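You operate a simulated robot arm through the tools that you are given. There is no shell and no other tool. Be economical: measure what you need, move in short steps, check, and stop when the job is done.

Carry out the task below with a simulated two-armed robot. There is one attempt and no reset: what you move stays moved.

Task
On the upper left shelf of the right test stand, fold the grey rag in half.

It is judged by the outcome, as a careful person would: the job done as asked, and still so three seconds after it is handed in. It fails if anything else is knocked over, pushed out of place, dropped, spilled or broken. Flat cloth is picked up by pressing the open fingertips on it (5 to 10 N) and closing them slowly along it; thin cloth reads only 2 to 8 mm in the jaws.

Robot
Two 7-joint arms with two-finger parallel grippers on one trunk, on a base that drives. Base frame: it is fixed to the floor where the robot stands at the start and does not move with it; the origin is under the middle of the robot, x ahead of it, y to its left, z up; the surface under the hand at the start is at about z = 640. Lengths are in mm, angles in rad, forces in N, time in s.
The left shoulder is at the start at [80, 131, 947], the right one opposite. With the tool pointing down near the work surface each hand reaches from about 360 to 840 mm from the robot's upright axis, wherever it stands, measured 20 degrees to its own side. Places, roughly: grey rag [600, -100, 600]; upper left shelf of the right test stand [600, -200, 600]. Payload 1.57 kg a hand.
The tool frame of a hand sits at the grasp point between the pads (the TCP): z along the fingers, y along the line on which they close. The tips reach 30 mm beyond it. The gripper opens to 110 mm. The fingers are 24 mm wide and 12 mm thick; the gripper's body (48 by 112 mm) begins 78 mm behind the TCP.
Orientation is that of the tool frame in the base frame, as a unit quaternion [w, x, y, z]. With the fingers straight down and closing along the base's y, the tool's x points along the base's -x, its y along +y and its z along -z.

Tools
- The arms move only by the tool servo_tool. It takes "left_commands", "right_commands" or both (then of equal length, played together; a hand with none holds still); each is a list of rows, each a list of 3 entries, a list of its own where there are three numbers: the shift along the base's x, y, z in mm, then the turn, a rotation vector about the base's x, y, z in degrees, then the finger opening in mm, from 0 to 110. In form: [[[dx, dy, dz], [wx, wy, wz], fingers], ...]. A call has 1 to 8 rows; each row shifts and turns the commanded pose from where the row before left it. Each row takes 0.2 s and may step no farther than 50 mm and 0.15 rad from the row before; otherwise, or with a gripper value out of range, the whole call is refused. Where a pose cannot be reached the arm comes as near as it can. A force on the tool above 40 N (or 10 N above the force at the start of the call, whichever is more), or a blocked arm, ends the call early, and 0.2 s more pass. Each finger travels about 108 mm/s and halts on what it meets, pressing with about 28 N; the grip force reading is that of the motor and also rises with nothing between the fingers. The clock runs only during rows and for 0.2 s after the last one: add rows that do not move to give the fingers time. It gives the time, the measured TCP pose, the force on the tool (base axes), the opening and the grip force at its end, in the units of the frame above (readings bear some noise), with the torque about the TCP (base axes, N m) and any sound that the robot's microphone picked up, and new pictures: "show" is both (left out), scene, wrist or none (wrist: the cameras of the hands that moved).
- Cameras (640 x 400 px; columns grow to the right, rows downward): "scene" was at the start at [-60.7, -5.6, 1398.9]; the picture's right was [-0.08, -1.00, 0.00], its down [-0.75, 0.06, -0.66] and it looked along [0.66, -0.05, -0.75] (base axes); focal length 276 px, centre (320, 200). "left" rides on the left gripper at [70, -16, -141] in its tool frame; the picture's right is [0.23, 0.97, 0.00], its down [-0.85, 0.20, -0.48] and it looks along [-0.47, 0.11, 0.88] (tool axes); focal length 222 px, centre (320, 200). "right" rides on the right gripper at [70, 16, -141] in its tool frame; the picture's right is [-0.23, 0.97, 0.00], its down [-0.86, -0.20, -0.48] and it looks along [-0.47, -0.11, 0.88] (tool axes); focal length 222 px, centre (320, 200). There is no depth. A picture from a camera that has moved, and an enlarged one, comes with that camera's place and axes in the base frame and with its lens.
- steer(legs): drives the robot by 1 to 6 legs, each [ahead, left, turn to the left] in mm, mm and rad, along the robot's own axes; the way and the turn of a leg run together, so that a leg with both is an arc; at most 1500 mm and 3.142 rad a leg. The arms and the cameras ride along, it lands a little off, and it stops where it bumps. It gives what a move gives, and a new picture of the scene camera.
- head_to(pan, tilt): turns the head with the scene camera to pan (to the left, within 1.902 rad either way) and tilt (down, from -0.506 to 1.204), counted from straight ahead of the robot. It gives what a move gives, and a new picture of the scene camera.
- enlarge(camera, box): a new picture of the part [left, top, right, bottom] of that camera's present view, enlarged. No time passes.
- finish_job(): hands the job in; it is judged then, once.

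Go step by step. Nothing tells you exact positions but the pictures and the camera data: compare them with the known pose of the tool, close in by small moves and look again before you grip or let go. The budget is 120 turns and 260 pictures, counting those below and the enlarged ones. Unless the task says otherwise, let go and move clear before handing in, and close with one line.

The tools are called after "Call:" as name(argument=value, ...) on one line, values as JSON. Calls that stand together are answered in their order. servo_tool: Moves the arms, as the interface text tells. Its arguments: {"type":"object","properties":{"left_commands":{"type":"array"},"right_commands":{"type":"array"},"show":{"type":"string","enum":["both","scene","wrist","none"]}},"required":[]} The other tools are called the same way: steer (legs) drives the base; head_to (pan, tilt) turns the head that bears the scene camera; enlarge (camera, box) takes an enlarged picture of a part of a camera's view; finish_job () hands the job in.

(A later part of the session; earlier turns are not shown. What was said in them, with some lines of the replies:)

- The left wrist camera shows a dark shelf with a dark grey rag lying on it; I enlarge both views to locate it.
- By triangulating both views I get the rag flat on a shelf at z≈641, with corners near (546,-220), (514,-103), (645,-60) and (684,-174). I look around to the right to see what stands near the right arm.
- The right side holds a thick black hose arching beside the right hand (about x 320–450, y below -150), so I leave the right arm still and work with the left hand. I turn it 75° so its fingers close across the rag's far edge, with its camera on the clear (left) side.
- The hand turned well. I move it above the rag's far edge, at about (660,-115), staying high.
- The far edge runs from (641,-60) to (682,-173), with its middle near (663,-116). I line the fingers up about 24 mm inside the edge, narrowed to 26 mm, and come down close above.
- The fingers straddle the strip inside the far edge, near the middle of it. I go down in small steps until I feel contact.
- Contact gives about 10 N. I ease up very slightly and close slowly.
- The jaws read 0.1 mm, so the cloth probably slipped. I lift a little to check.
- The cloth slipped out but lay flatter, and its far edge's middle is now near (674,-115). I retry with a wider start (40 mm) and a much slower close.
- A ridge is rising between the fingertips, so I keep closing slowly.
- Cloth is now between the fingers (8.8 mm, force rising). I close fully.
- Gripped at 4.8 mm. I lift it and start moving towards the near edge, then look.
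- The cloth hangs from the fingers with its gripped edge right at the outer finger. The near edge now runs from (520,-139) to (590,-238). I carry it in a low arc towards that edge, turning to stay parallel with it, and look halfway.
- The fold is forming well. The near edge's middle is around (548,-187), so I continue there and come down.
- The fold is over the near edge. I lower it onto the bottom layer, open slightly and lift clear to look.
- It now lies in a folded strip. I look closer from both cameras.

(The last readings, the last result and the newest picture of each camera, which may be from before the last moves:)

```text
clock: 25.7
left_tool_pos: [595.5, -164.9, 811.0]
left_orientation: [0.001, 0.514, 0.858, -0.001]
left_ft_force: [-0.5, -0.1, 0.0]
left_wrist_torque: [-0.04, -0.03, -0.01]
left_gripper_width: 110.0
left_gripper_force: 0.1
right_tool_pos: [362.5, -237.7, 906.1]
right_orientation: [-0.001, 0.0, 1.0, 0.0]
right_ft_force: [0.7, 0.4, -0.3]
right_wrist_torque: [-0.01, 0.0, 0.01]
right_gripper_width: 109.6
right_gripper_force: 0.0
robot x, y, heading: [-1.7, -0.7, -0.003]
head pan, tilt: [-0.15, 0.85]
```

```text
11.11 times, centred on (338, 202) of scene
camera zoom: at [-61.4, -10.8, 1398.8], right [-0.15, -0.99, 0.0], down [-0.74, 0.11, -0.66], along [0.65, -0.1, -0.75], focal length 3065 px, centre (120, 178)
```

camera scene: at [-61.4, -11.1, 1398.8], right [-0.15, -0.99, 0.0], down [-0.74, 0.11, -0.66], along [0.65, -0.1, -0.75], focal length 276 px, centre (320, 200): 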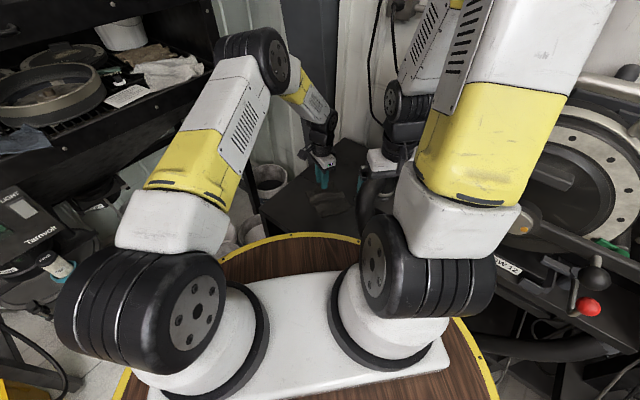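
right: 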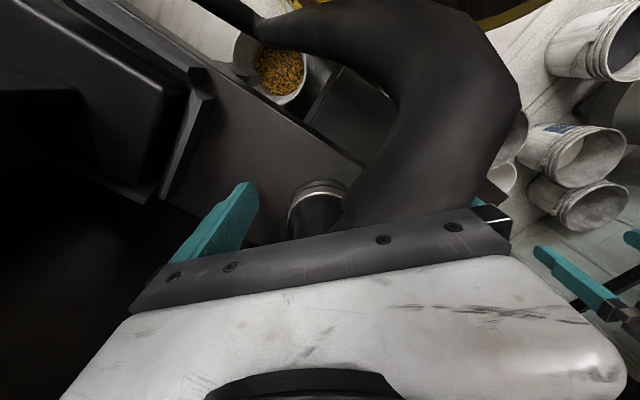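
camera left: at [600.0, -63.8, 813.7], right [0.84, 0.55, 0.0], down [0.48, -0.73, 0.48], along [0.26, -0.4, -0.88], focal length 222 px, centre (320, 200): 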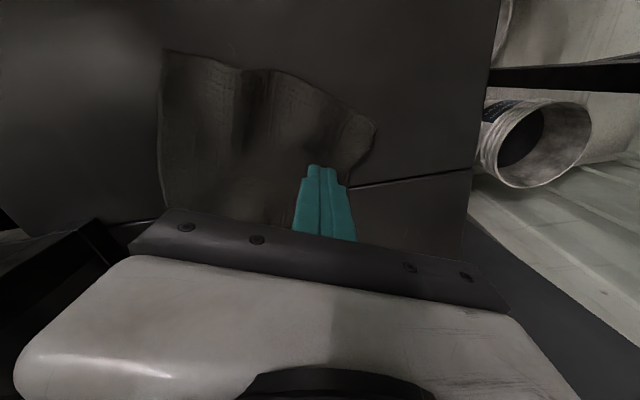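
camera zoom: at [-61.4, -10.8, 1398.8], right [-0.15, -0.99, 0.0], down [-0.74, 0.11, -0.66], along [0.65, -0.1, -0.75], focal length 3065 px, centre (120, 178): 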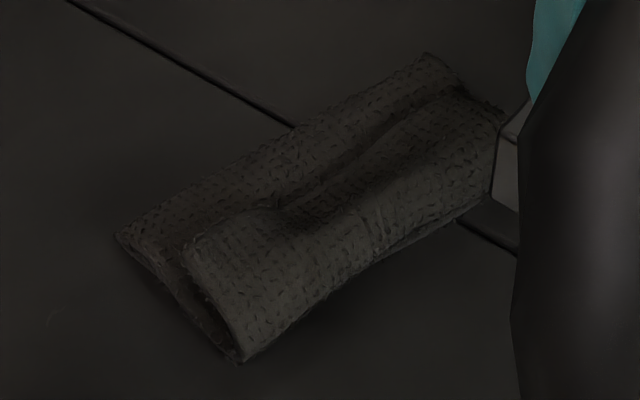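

The rag ended up in a Z: bottom layer, middle layer and a ~38 mm flap whose free edge lies along the middle, around (540,-122)–(610,-225). I'll pinch that flap close to its free edge to redo the fold properly, so I position above it.

Call:
servo_tool(left_commands=[[[-16, -4, -20], [0, 0, 6], 80], [[-15, -4, -30], [0, 0, 0], 34], [[0, 0, -30], [0, 0, 0], 34], [[0, 0, -25], [0, 0, 0], 34], [[0, 0, 0], [0, 0, 0], 34]], show="none")

Call:
enlarge(camera="left", box=[160, 20, 480, 220])

Call:
enlarge(camera="scene", box=[300, 160, 380, 220])

```text
clock: 26.9
left_tool_pos: [564.2, -173.9, 704.6]
left_orientation: [0.001, 0.47, 0.883, -0.001]
left_ft_force: [-0.6, 0.7, -0.2]
left_wrist_torque: [0.02, 0.0, 0.01]
left_gripper_width: 34.1
left_gripper_force: 0.1
right_tool_pos: [362.7, -236.9, 905.4]
right_orientation: [0.0, 0.001, 1.0, 0.0]
right_ft_force: [-0.6, 0.2, -0.6]
right_wrist_torque: [-0.02, -0.01, 0.01]
right_gripper_width: 109.9
right_gripper_force: 0.0
robot x, y, heading: [-2.1, 1.5, 0.005]
head pan, tilt: [-0.15, 0.85]
```

```text
2.00 times, centred on (320, 120) of left
camera zoom: at [512.7, -124.5, 844.6], right [0.68, 0.73, 0.0], down [0.64, -0.6, 0.48], along [0.35, -0.33, -0.88], focal length 444 px, centre (320, 360)
```

zoom: 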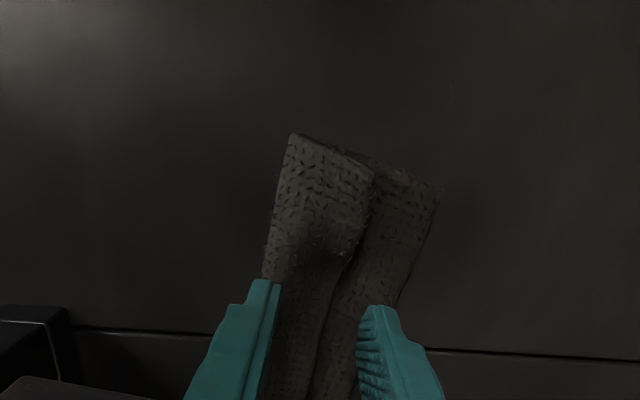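

```text
6.67 times, centred on (340, 190) of scene
camera zoom: at [-61.4, -11.1, 1398.8], right [-0.15, -0.99, 0.0], down [-0.74, 0.11, -0.66], along [0.65, -0.1, -0.75], focal length 1839 px, centre (187, 267)
```

zoom: 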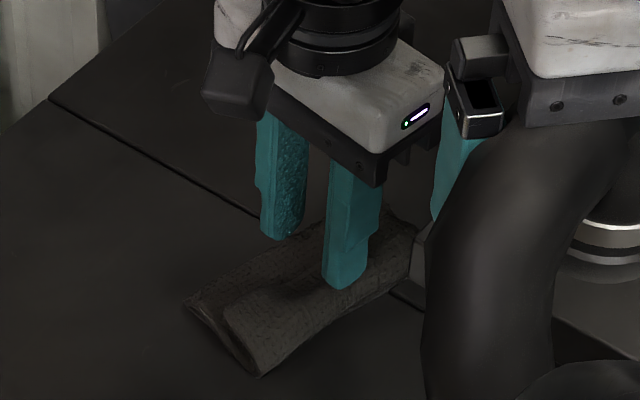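

Call:
servo_tool(left_commands=[[[0, 0, -10], [0, 0, 0], 34], [[0, 0, -8], [0, 0, 0], 34], [[0, 0, -4], [0, 0, 0], 34], [[0, 0, -2], [0, 0, 0], 34], [[0, 0, 0], [0, 0, 0], 34]], show="none")

Call:
enlarge(camera="left", box=[220, 60, 420, 200])

```text
clock: 28.1
left_tool_pos: [565.2, -173.9, 680.6]
left_orientation: [0.001, 0.47, 0.883, 0.0]
left_ft_force: [-0.4, 1.0, 1.1]
left_wrist_torque: [0.01, 0.0, 0.01]
left_gripper_width: 33.9
left_gripper_force: 0.4
right_tool_pos: [362.2, -238.3, 904.8]
right_orientation: [0.0, 0.0, 1.0, 0.0]
right_ft_force: [0.1, 0.4, -0.4]
right_wrist_torque: [0.0, -0.01, -0.01]
right_gripper_width: 110.1
right_gripper_force: 0.0
robot x, y, heading: [-0.8, 0.8, -0.002]
head pan, tilt: [-0.15, 0.85]
```

```text
2.86 times, centred on (320, 130) of left
camera zoom: at [512.8, -124.6, 821.6], right [0.68, 0.73, 0.0], down [0.64, -0.6, 0.48], along [0.35, -0.33, -0.88], focal length 635 px, centre (320, 400)
```

zoom: 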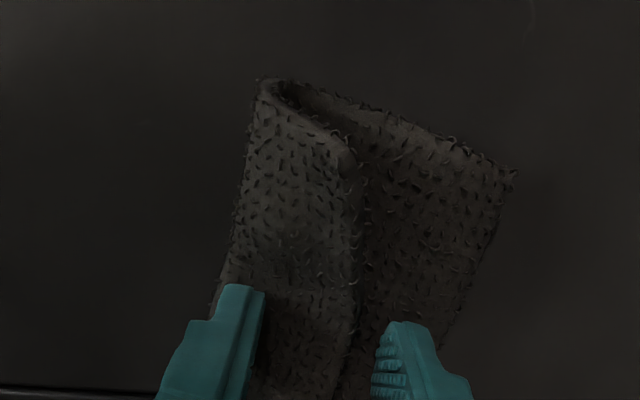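

Call:
servo_tool(left_commands=[[[0, 0, -2], [0, 0, 0], 34], [[0, 0, 0], [0, 0, 0], 32], [[0, 0, 0], [0, 0, 0], 30], [[0, 0, 0], [0, 0, 0], 28], [[0, 0, 0], [0, 0, 0], 26], [[0, 0, 0], [0, 0, 0], 24], [[0, 0, 0], [0, 0, 0], 22], [[0, 0, 0], [0, 0, 0], 20]], show="none")

Call:
enlarge(camera="left", box=[220, 60, 420, 200])

```text
clock: 29.9
left_tool_pos: [563.6, -173.1, 679.1]
left_orientation: [0.0, 0.47, 0.883, 0.0]
left_ft_force: [0.1, -0.7, 3.4]
left_wrist_torque: [-0.01, 0.03, -0.01]
left_gripper_width: 20.3
left_gripper_force: 0.3
right_tool_pos: [362.7, -236.7, 905.2]
right_orientation: [0.001, 0.0, 1.0, 0.0]
right_ft_force: [0.2, 0.4, -0.2]
right_wrist_torque: [-0.01, 0.0, 0.03]
right_gripper_width: 109.9
right_gripper_force: 0.0
robot x, y, heading: [0.6, -2.7, 0.001]
head pan, tilt: [-0.15, 0.85]
```

```text
2.86 times, centred on (320, 130) of left
camera zoom: at [512.5, -124.4, 819.4], right [0.68, 0.73, 0.0], down [0.64, -0.6, 0.48], along [0.35, -0.33, -0.88], focal length 635 px, centre (320, 400)
```

zoom: 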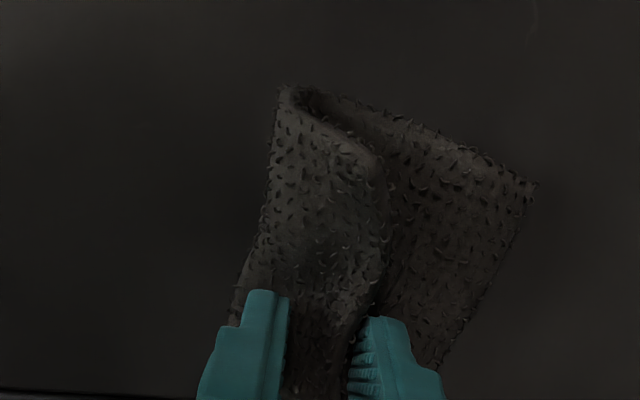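

Call:
servo_tool(left_commands=[[[0, 0, -0.7], [0, 0, 0], 18.5], [[0, 0, 0], [0, 0, 0], 17], [[0, 0, 0], [0, 0, 0], 15], [[0, 0, 0], [0, 0, 0], 13], [[0, 0, 0], [0, 0, 0], 11], [[0, 0, 0], [0, 0, 0], 9], [[0, 0, 0], [0, 0, 0], 7], [[0, 0, 0], [0, 0, 0], 5]], show="none")

Call:
enlarge(camera="left", box=[220, 60, 420, 200])

```text
clock: 31.7
left_tool_pos: [563.5, -172.9, 678.6]
left_orientation: [0.0, 0.47, 0.883, 0.0]
left_ft_force: [0.4, -0.3, 5.5]
left_wrist_torque: [0.0, -0.01, 0.02]
left_gripper_width: 5.4
left_gripper_force: 5.4
right_tool_pos: [362.8, -238.4, 906.6]
right_orientation: [0.0, 0.001, 1.0, 0.0]
right_ft_force: [0.8, -1.2, -0.8]
right_wrist_torque: [-0.02, 0.0, -0.01]
right_gripper_width: 110.4
right_gripper_force: 0.0
robot x, y, heading: [-3.6, -1.8, 0.003]
head pan, tilt: [-0.15, 0.85]
```

```text
2.86 times, centred on (320, 130) of left
camera zoom: at [512.5, -124.5, 818.7], right [0.68, 0.73, 0.0], down [0.64, -0.6, 0.48], along [0.35, -0.33, -0.88], focal length 635 px, centre (320, 400)
```

zoom: 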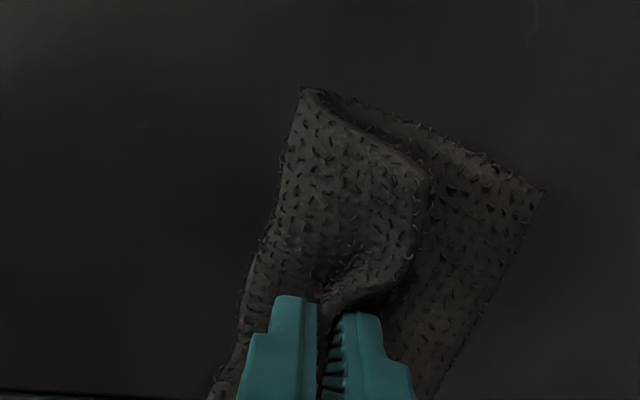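

The flap's edge is being pinched on its own, with force rising at 5.4 mm. I close and lift gently.

Call:
servo_tool(left_commands=[[[0, 0, 0], [0, 0, 0], 3], [[0, 0, 0], [0, 0, 0], 0], [[0, 0, 0], [0, 0, 0], 0], [[0, 0, 8], [0, 0, 0], 0], [[0, 0, 12], [0, 0, 0], 0], [[0, 0, 15], [0, 0, 0], 0], [[0, 0, 0], [0, 0, 0], 0]], show="none")

Call:
enlarge(camera="left", box=[180, 20, 440, 200])

Call:
enlarge(camera="scene", box=[300, 160, 380, 220])

```text
clock: 33.3
left_tool_pos: [564.2, -173.7, 712.6]
left_orientation: [-0.001, 0.469, 0.883, 0.001]
left_ft_force: [0.2, 0.5, -0.4]
left_wrist_torque: [-0.02, 0.01, -0.01]
left_gripper_width: 2.8
left_gripper_force: 23.9
right_tool_pos: [362.2, -237.9, 904.9]
right_orientation: [0.0, 0.0, 1.0, 0.0]
right_ft_force: [-0.5, 0.6, -0.4]
right_wrist_torque: [0.02, -0.02, 0.06]
right_gripper_width: 109.9
right_gripper_force: 0.1
robot x, y, heading: [0.9, 3.2, 0.0]
head pan, tilt: [-0.15, 0.85]
```

```text
2.22 times, centred on (310, 110) of left
camera zoom: at [512.4, -125.0, 853.8], right [0.68, 0.73, 0.0], down [0.64, -0.6, 0.48], along [0.35, -0.33, -0.88], focal length 494 px, centre (342, 400)
```

zoom: 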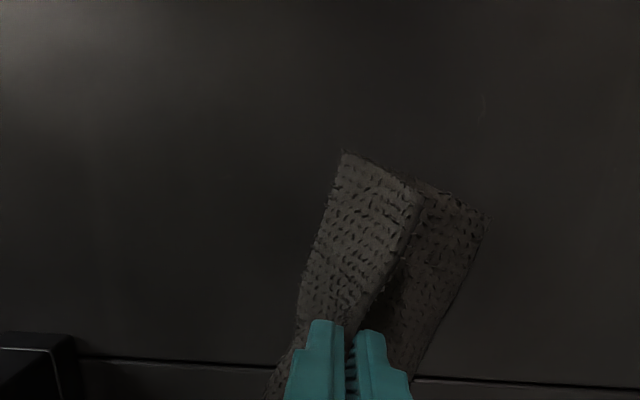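

```text
6.67 times, centred on (340, 190) of scene
camera zoom: at [-61.3, -11.1, 1398.8], right [-0.15, -0.99, 0.0], down [-0.74, 0.11, -0.66], along [0.65, -0.1, -0.75], focal length 1839 px, centre (187, 267)
```

zoom: 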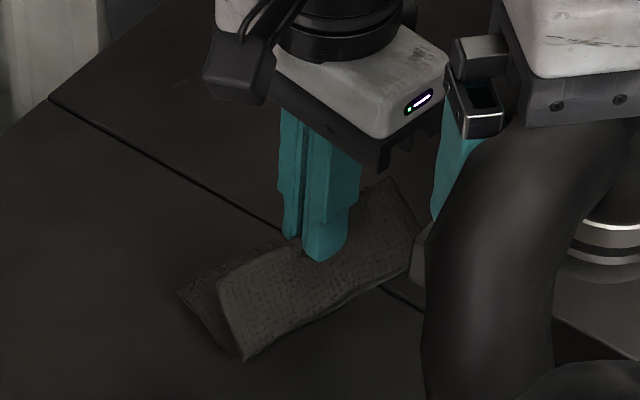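

Now only the flap edge is held (2.8 mm). I lift it and move outward beyond the far side, to re-open the middle layer so that about half the rag lies flat.

Call:
servo_tool(left_commands=[[[0, 0, 18], [0, 0, 0], 0], [[4, 3, 18], [0, 0, 0], 0], [[10, 6, 14], [0, 0, 0], 0], [[12, 8, 5], [0, 0, 0], 0], [[12, 8, -5], [0, 0, 0], 0], [[6, 4, -8], [0, 0, 0], 0], [[0, 0, 0], [0, 0, 0], 0]], show="none")

Call:
enlarge(camera="left", box=[120, 20, 440, 220])

Call:
enlarge(camera="scene", box=[280, 140, 380, 220])

```text
clock: 34.9
left_tool_pos: [610.4, -145.6, 753.9]
left_orientation: [0.0, 0.469, 0.883, 0.0]
left_ft_force: [0.7, -1.3, 0.4]
left_wrist_torque: [0.0, 0.01, 0.01]
left_gripper_width: 2.5
left_gripper_force: 24.4
right_tool_pos: [363.6, -237.1, 905.2]
right_orientation: [0.0, -0.001, 1.0, 0.0]
right_ft_force: [0.7, -0.2, 0.2]
right_wrist_torque: [0.02, 0.05, 0.02]
right_gripper_width: 109.8
right_gripper_force: 0.0
robot x, y, heading: [-1.9, -2.1, 0.001]
head pan, tilt: [-0.15, 0.85]
```

```text
2.00 times, centred on (280, 120) of left
camera zoom: at [557.3, -96.3, 894.6], right [0.68, 0.73, 0.0], down [0.64, -0.6, 0.48], along [0.35, -0.33, -0.88], focal length 444 px, centre (400, 360)
```

zoom: 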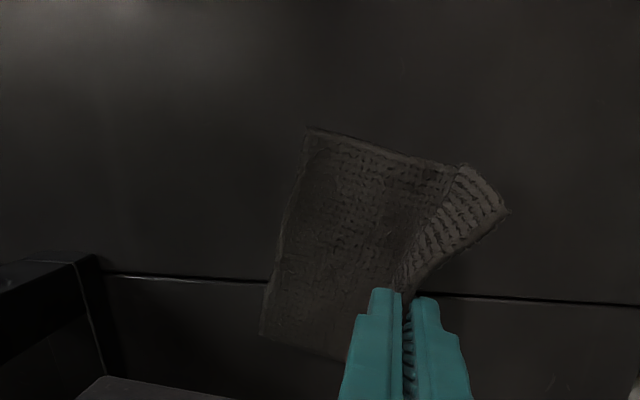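

```text
5.00 times, centred on (330, 180) of scene
camera zoom: at [-61.3, -11.1, 1398.8], right [-0.15, -0.99, 0.0], down [-0.74, 0.11, -0.66], along [0.65, -0.1, -0.75], focal length 1379 px, centre (270, 300)
```

zoom: 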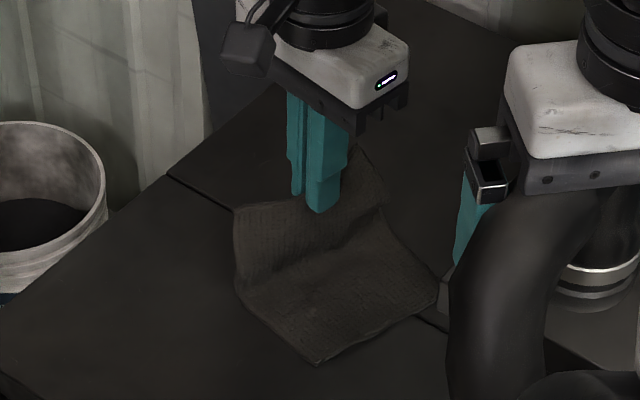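

Half the rag now lies flat and the other half hangs straight from the fingers. I fold it over in an arc onto the near edge, whose middle is about (556,-186).

Call:
servo_tool(left_commands=[[[-13, -8, -3], [0, 0, -2], 0], [[-14, -9, -10], [0, 0, -2], 0], [[-13, -8, -18], [0, 0, -2], 0], [[-11, -7, -20], [0, 0, -2], 0], [[-4, -2, -8], [0, 0, 0], 0], [[0, 0, 0], [0, 0, 0], 0]], show="none")

Call:
enlarge(camera="left", box=[160, 20, 480, 220])

Call:
enlarge(camera="scene", box=[300, 160, 380, 220])

```text
clock: 36.3
left_tool_pos: [554.4, -180.3, 695.2]
left_orientation: [0.0, 0.529, 0.848, 0.0]
left_ft_force: [-0.3, -0.7, -0.4]
left_wrist_torque: [0.03, 0.02, 0.1]
left_gripper_width: 2.7
left_gripper_force: 23.9
right_tool_pos: [361.8, -237.0, 905.7]
right_orientation: [0.0, 0.0, 1.0, 0.001]
right_ft_force: [0.5, 0.2, 0.0]
right_wrist_torque: [-0.01, -0.04, -0.02]
right_gripper_width: 110.1
right_gripper_force: 0.1
robot x, y, heading: [1.0, -0.3, 0.004]
head pan, tilt: [-0.15, 0.85]
```

```text
2.00 times, centred on (320, 120) of left
camera zoom: at [508.9, -123.5, 835.6], right [0.78, 0.63, 0.0], down [0.55, -0.68, 0.48], along [0.3, -0.37, -0.88], focal length 444 px, centre (320, 360)
```

zoom: 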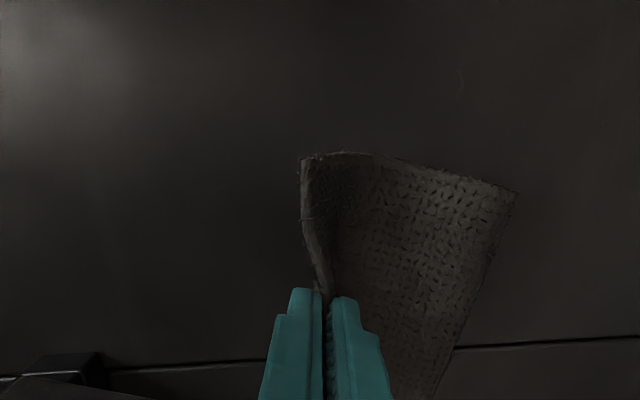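

```text
6.67 times, centred on (340, 190) of scene
camera zoom: at [-61.3, -11.1, 1398.8], right [-0.15, -0.99, 0.0], down [-0.74, 0.11, -0.66], along [0.65, -0.1, -0.75], focal length 1839 px, centre (187, 267)
```

zoom: 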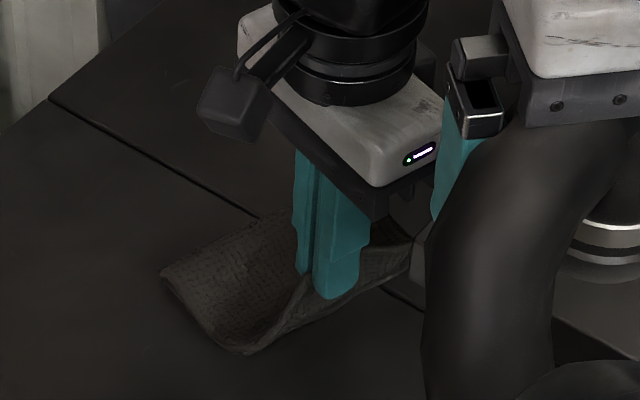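

The free edge now lies right above the near edge with nothing tucked under. I lower it, move a few mm outward and let go.

Call:
servo_tool(left_commands=[[[-3, -1, -6], [0, 0, 0], 0], [[-2, -1, -5], [0, 0, 0], 0], [[0, 0, 0], [0, 0, 0], 0], [[0, 0, 0], [0, 0, 0], 6], [[0, 0, 0], [0, 0, 0], 14], [[0, 0, 4], [0, 0, 0], 18], [[0, 0, 20], [0, 0, 0], 18], [[0, 0, 30], [0, 0, 0], 18]], show="none")

Call:
servo_tool(left_commands=[[[10, 0, 30], [0, 0, 0], 40], [[10, 0, 30], [0, 0, 0], 80], [[15, 10, 20], [0, 0, 0], 110], [[10, 10, 0], [0, 0, 0], 110]], show="none")

Call:
enlarge(camera="left", box=[210, 40, 402, 160])

Call:
enlarge(camera="scene", box=[300, 160, 380, 220])

```text
clock: 38.1
left_tool_pos: [547.7, -181.7, 740.1]
left_orientation: [0.0, 0.53, 0.848, 0.0]
left_ft_force: [-0.2, 0.3, 0.2]
left_wrist_torque: [0.01, 0.02, 0.01]
left_gripper_width: 17.8
left_gripper_force: 0.2
right_tool_pos: [362.2, -238.0, 905.6]
right_orientation: [-0.001, 0.0, 1.0, 0.0]
right_ft_force: [0.6, -0.8, 0.3]
right_wrist_torque: [0.0, 0.02, -0.02]
right_gripper_width: 110.2
right_gripper_force: 0.0
robot x, y, heading: [-3.8, 1.0, 0.001]
head pan, tilt: [-0.15, 0.85]
```

```text
clock: 39.1
left_tool_pos: [593.2, -160.7, 819.1]
left_orientation: [0.0, 0.53, 0.848, 0.0]
left_ft_force: [-0.4, -0.2, 0.1]
left_wrist_torque: [0.02, 0.04, 0.01]
left_gripper_width: 110.2
left_gripper_force: 0.0
right_tool_pos: [362.1, -237.5, 905.6]
right_orientation: [0.001, 0.0, 1.0, 0.0]
right_ft_force: [0.1, -0.1, 0.0]
right_wrist_torque: [0.02, -0.02, -0.01]
right_gripper_width: 110.1
right_gripper_force: 0.1
robot x, y, heading: [-1.3, 2.0, 0.002]
head pan, tilt: [-0.15, 0.85]
```

```text
3.33 times, centred on (306, 100) of left
camera zoom: at [547.8, -106.1, 959.9], right [0.78, 0.63, 0.0], down [0.55, -0.68, 0.48], along [0.3, -0.37, -0.88], focal length 740 px, centre (367, 533)
```

zoom: 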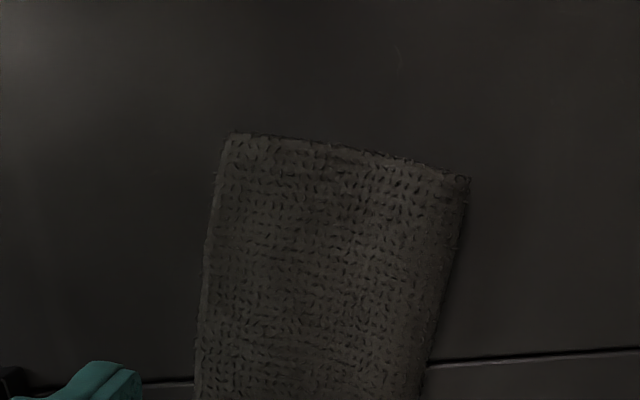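

```text
6.67 times, centred on (340, 190) of scene
camera zoom: at [-61.4, -11.2, 1398.8], right [-0.15, -0.99, 0.0], down [-0.74, 0.11, -0.66], along [0.65, -0.1, -0.75], focal length 1839 px, centre (187, 267)
```

zoom: 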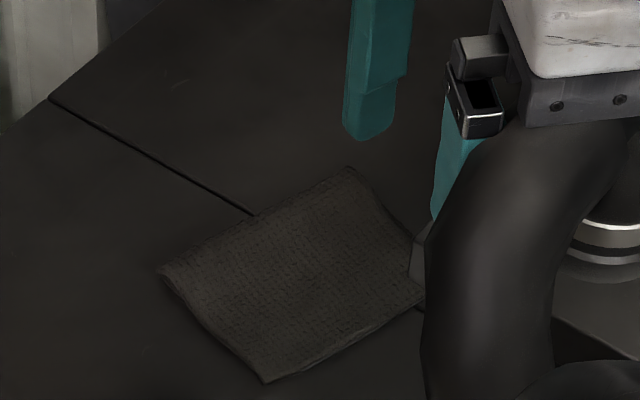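

That looks like a clean half fold. I check the whole rag once more for alignment.

Call:
enlarge(camera="left", box=[230, 60, 380, 200])

Call:
enlarge(camera="scene", box=[314, 178, 362, 212])

```text
2.86 times, centred on (305, 130) of left
camera zoom: at [547.8, -106.1, 959.9], right [0.78, 0.63, 0.0], down [0.55, -0.68, 0.48], along [0.3, -0.37, -0.88], focal length 635 px, centre (363, 400)
```

zoom: 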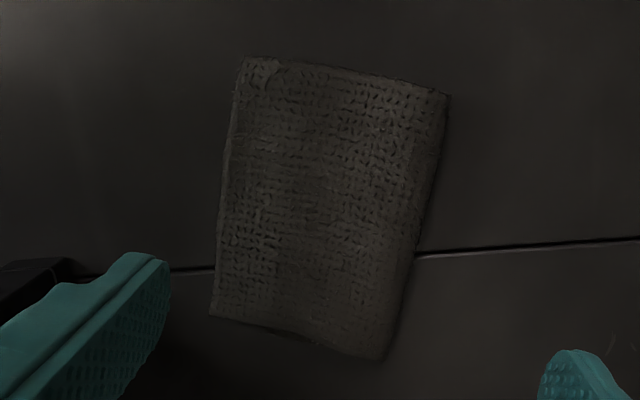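

```text
11.76 times, centred on (338, 195) of scene
camera zoom: at [-61.4, -11.2, 1398.8], right [-0.15, -0.99, 0.0], down [-0.74, 0.11, -0.66], along [0.65, -0.1, -0.75], focal length 3246 px, centre (108, 259)
```

zoom: 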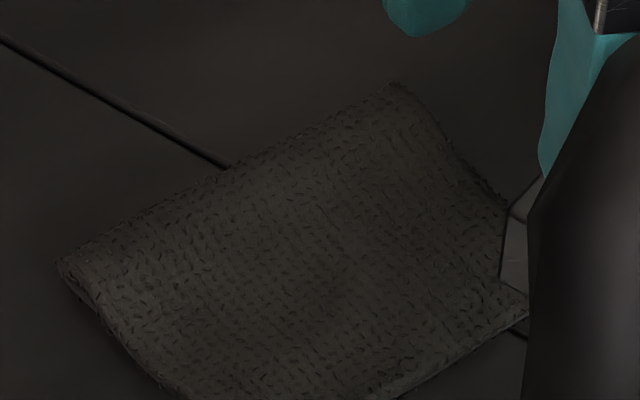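

The edges and corners line up, and the rag is folded in half, flat on the shelf. I move the hand clear and hand in.

Call:
servo_tool(left_commands=[[[0, 30, 20], [0, 0, 0], 110], [[0, 45, 10], [0, 0, 0], 110], [[0, 45, 0], [0, 0, 0], 110], [[0, 45, 0], [0, 0, 0], 110], [[0, 30, 0], [0, 0, 0], 110]], show="scene")

Call:
finish_job()

```text
clock: 40.3
left_tool_pos: [592.3, 33.5, 847.7]
left_orientation: [0.0, 0.53, 0.848, 0.0]
left_ft_force: [0.4, -0.2, -0.6]
left_wrist_torque: [0.04, 0.0, 0.02]
left_gripper_width: 110.1
left_gripper_force: 0.1
right_tool_pos: [362.8, -237.6, 906.4]
right_orientation: [0.0, 0.0, 1.0, 0.0]
right_ft_force: [0.4, -0.1, 0.1]
right_wrist_torque: [-0.02, -0.01, -0.02]
right_gripper_width: 110.0
right_gripper_force: 0.2
robot x, y, heading: [1.7, -2.0, 0.0]
head pan, tilt: [-0.15, 0.85]
camera scene: at [-61.3, -11.4, 1398.8], right [-0.15, -0.99, 0.0], down [-0.74, 0.11, -0.66], along [0.65, -0.1, -0.75], focal length 276 px, centre (320, 200)
```

scene: 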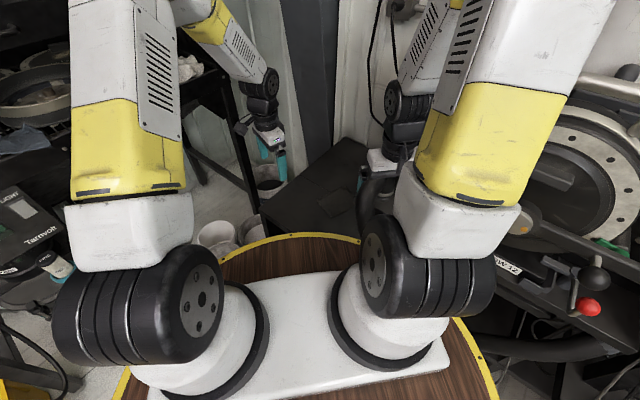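

```text
The job is handed in.
```

The grey rag is folded in half and lies flat on the shelf with its edges lined up; the hand is clear and nothing else was touched.
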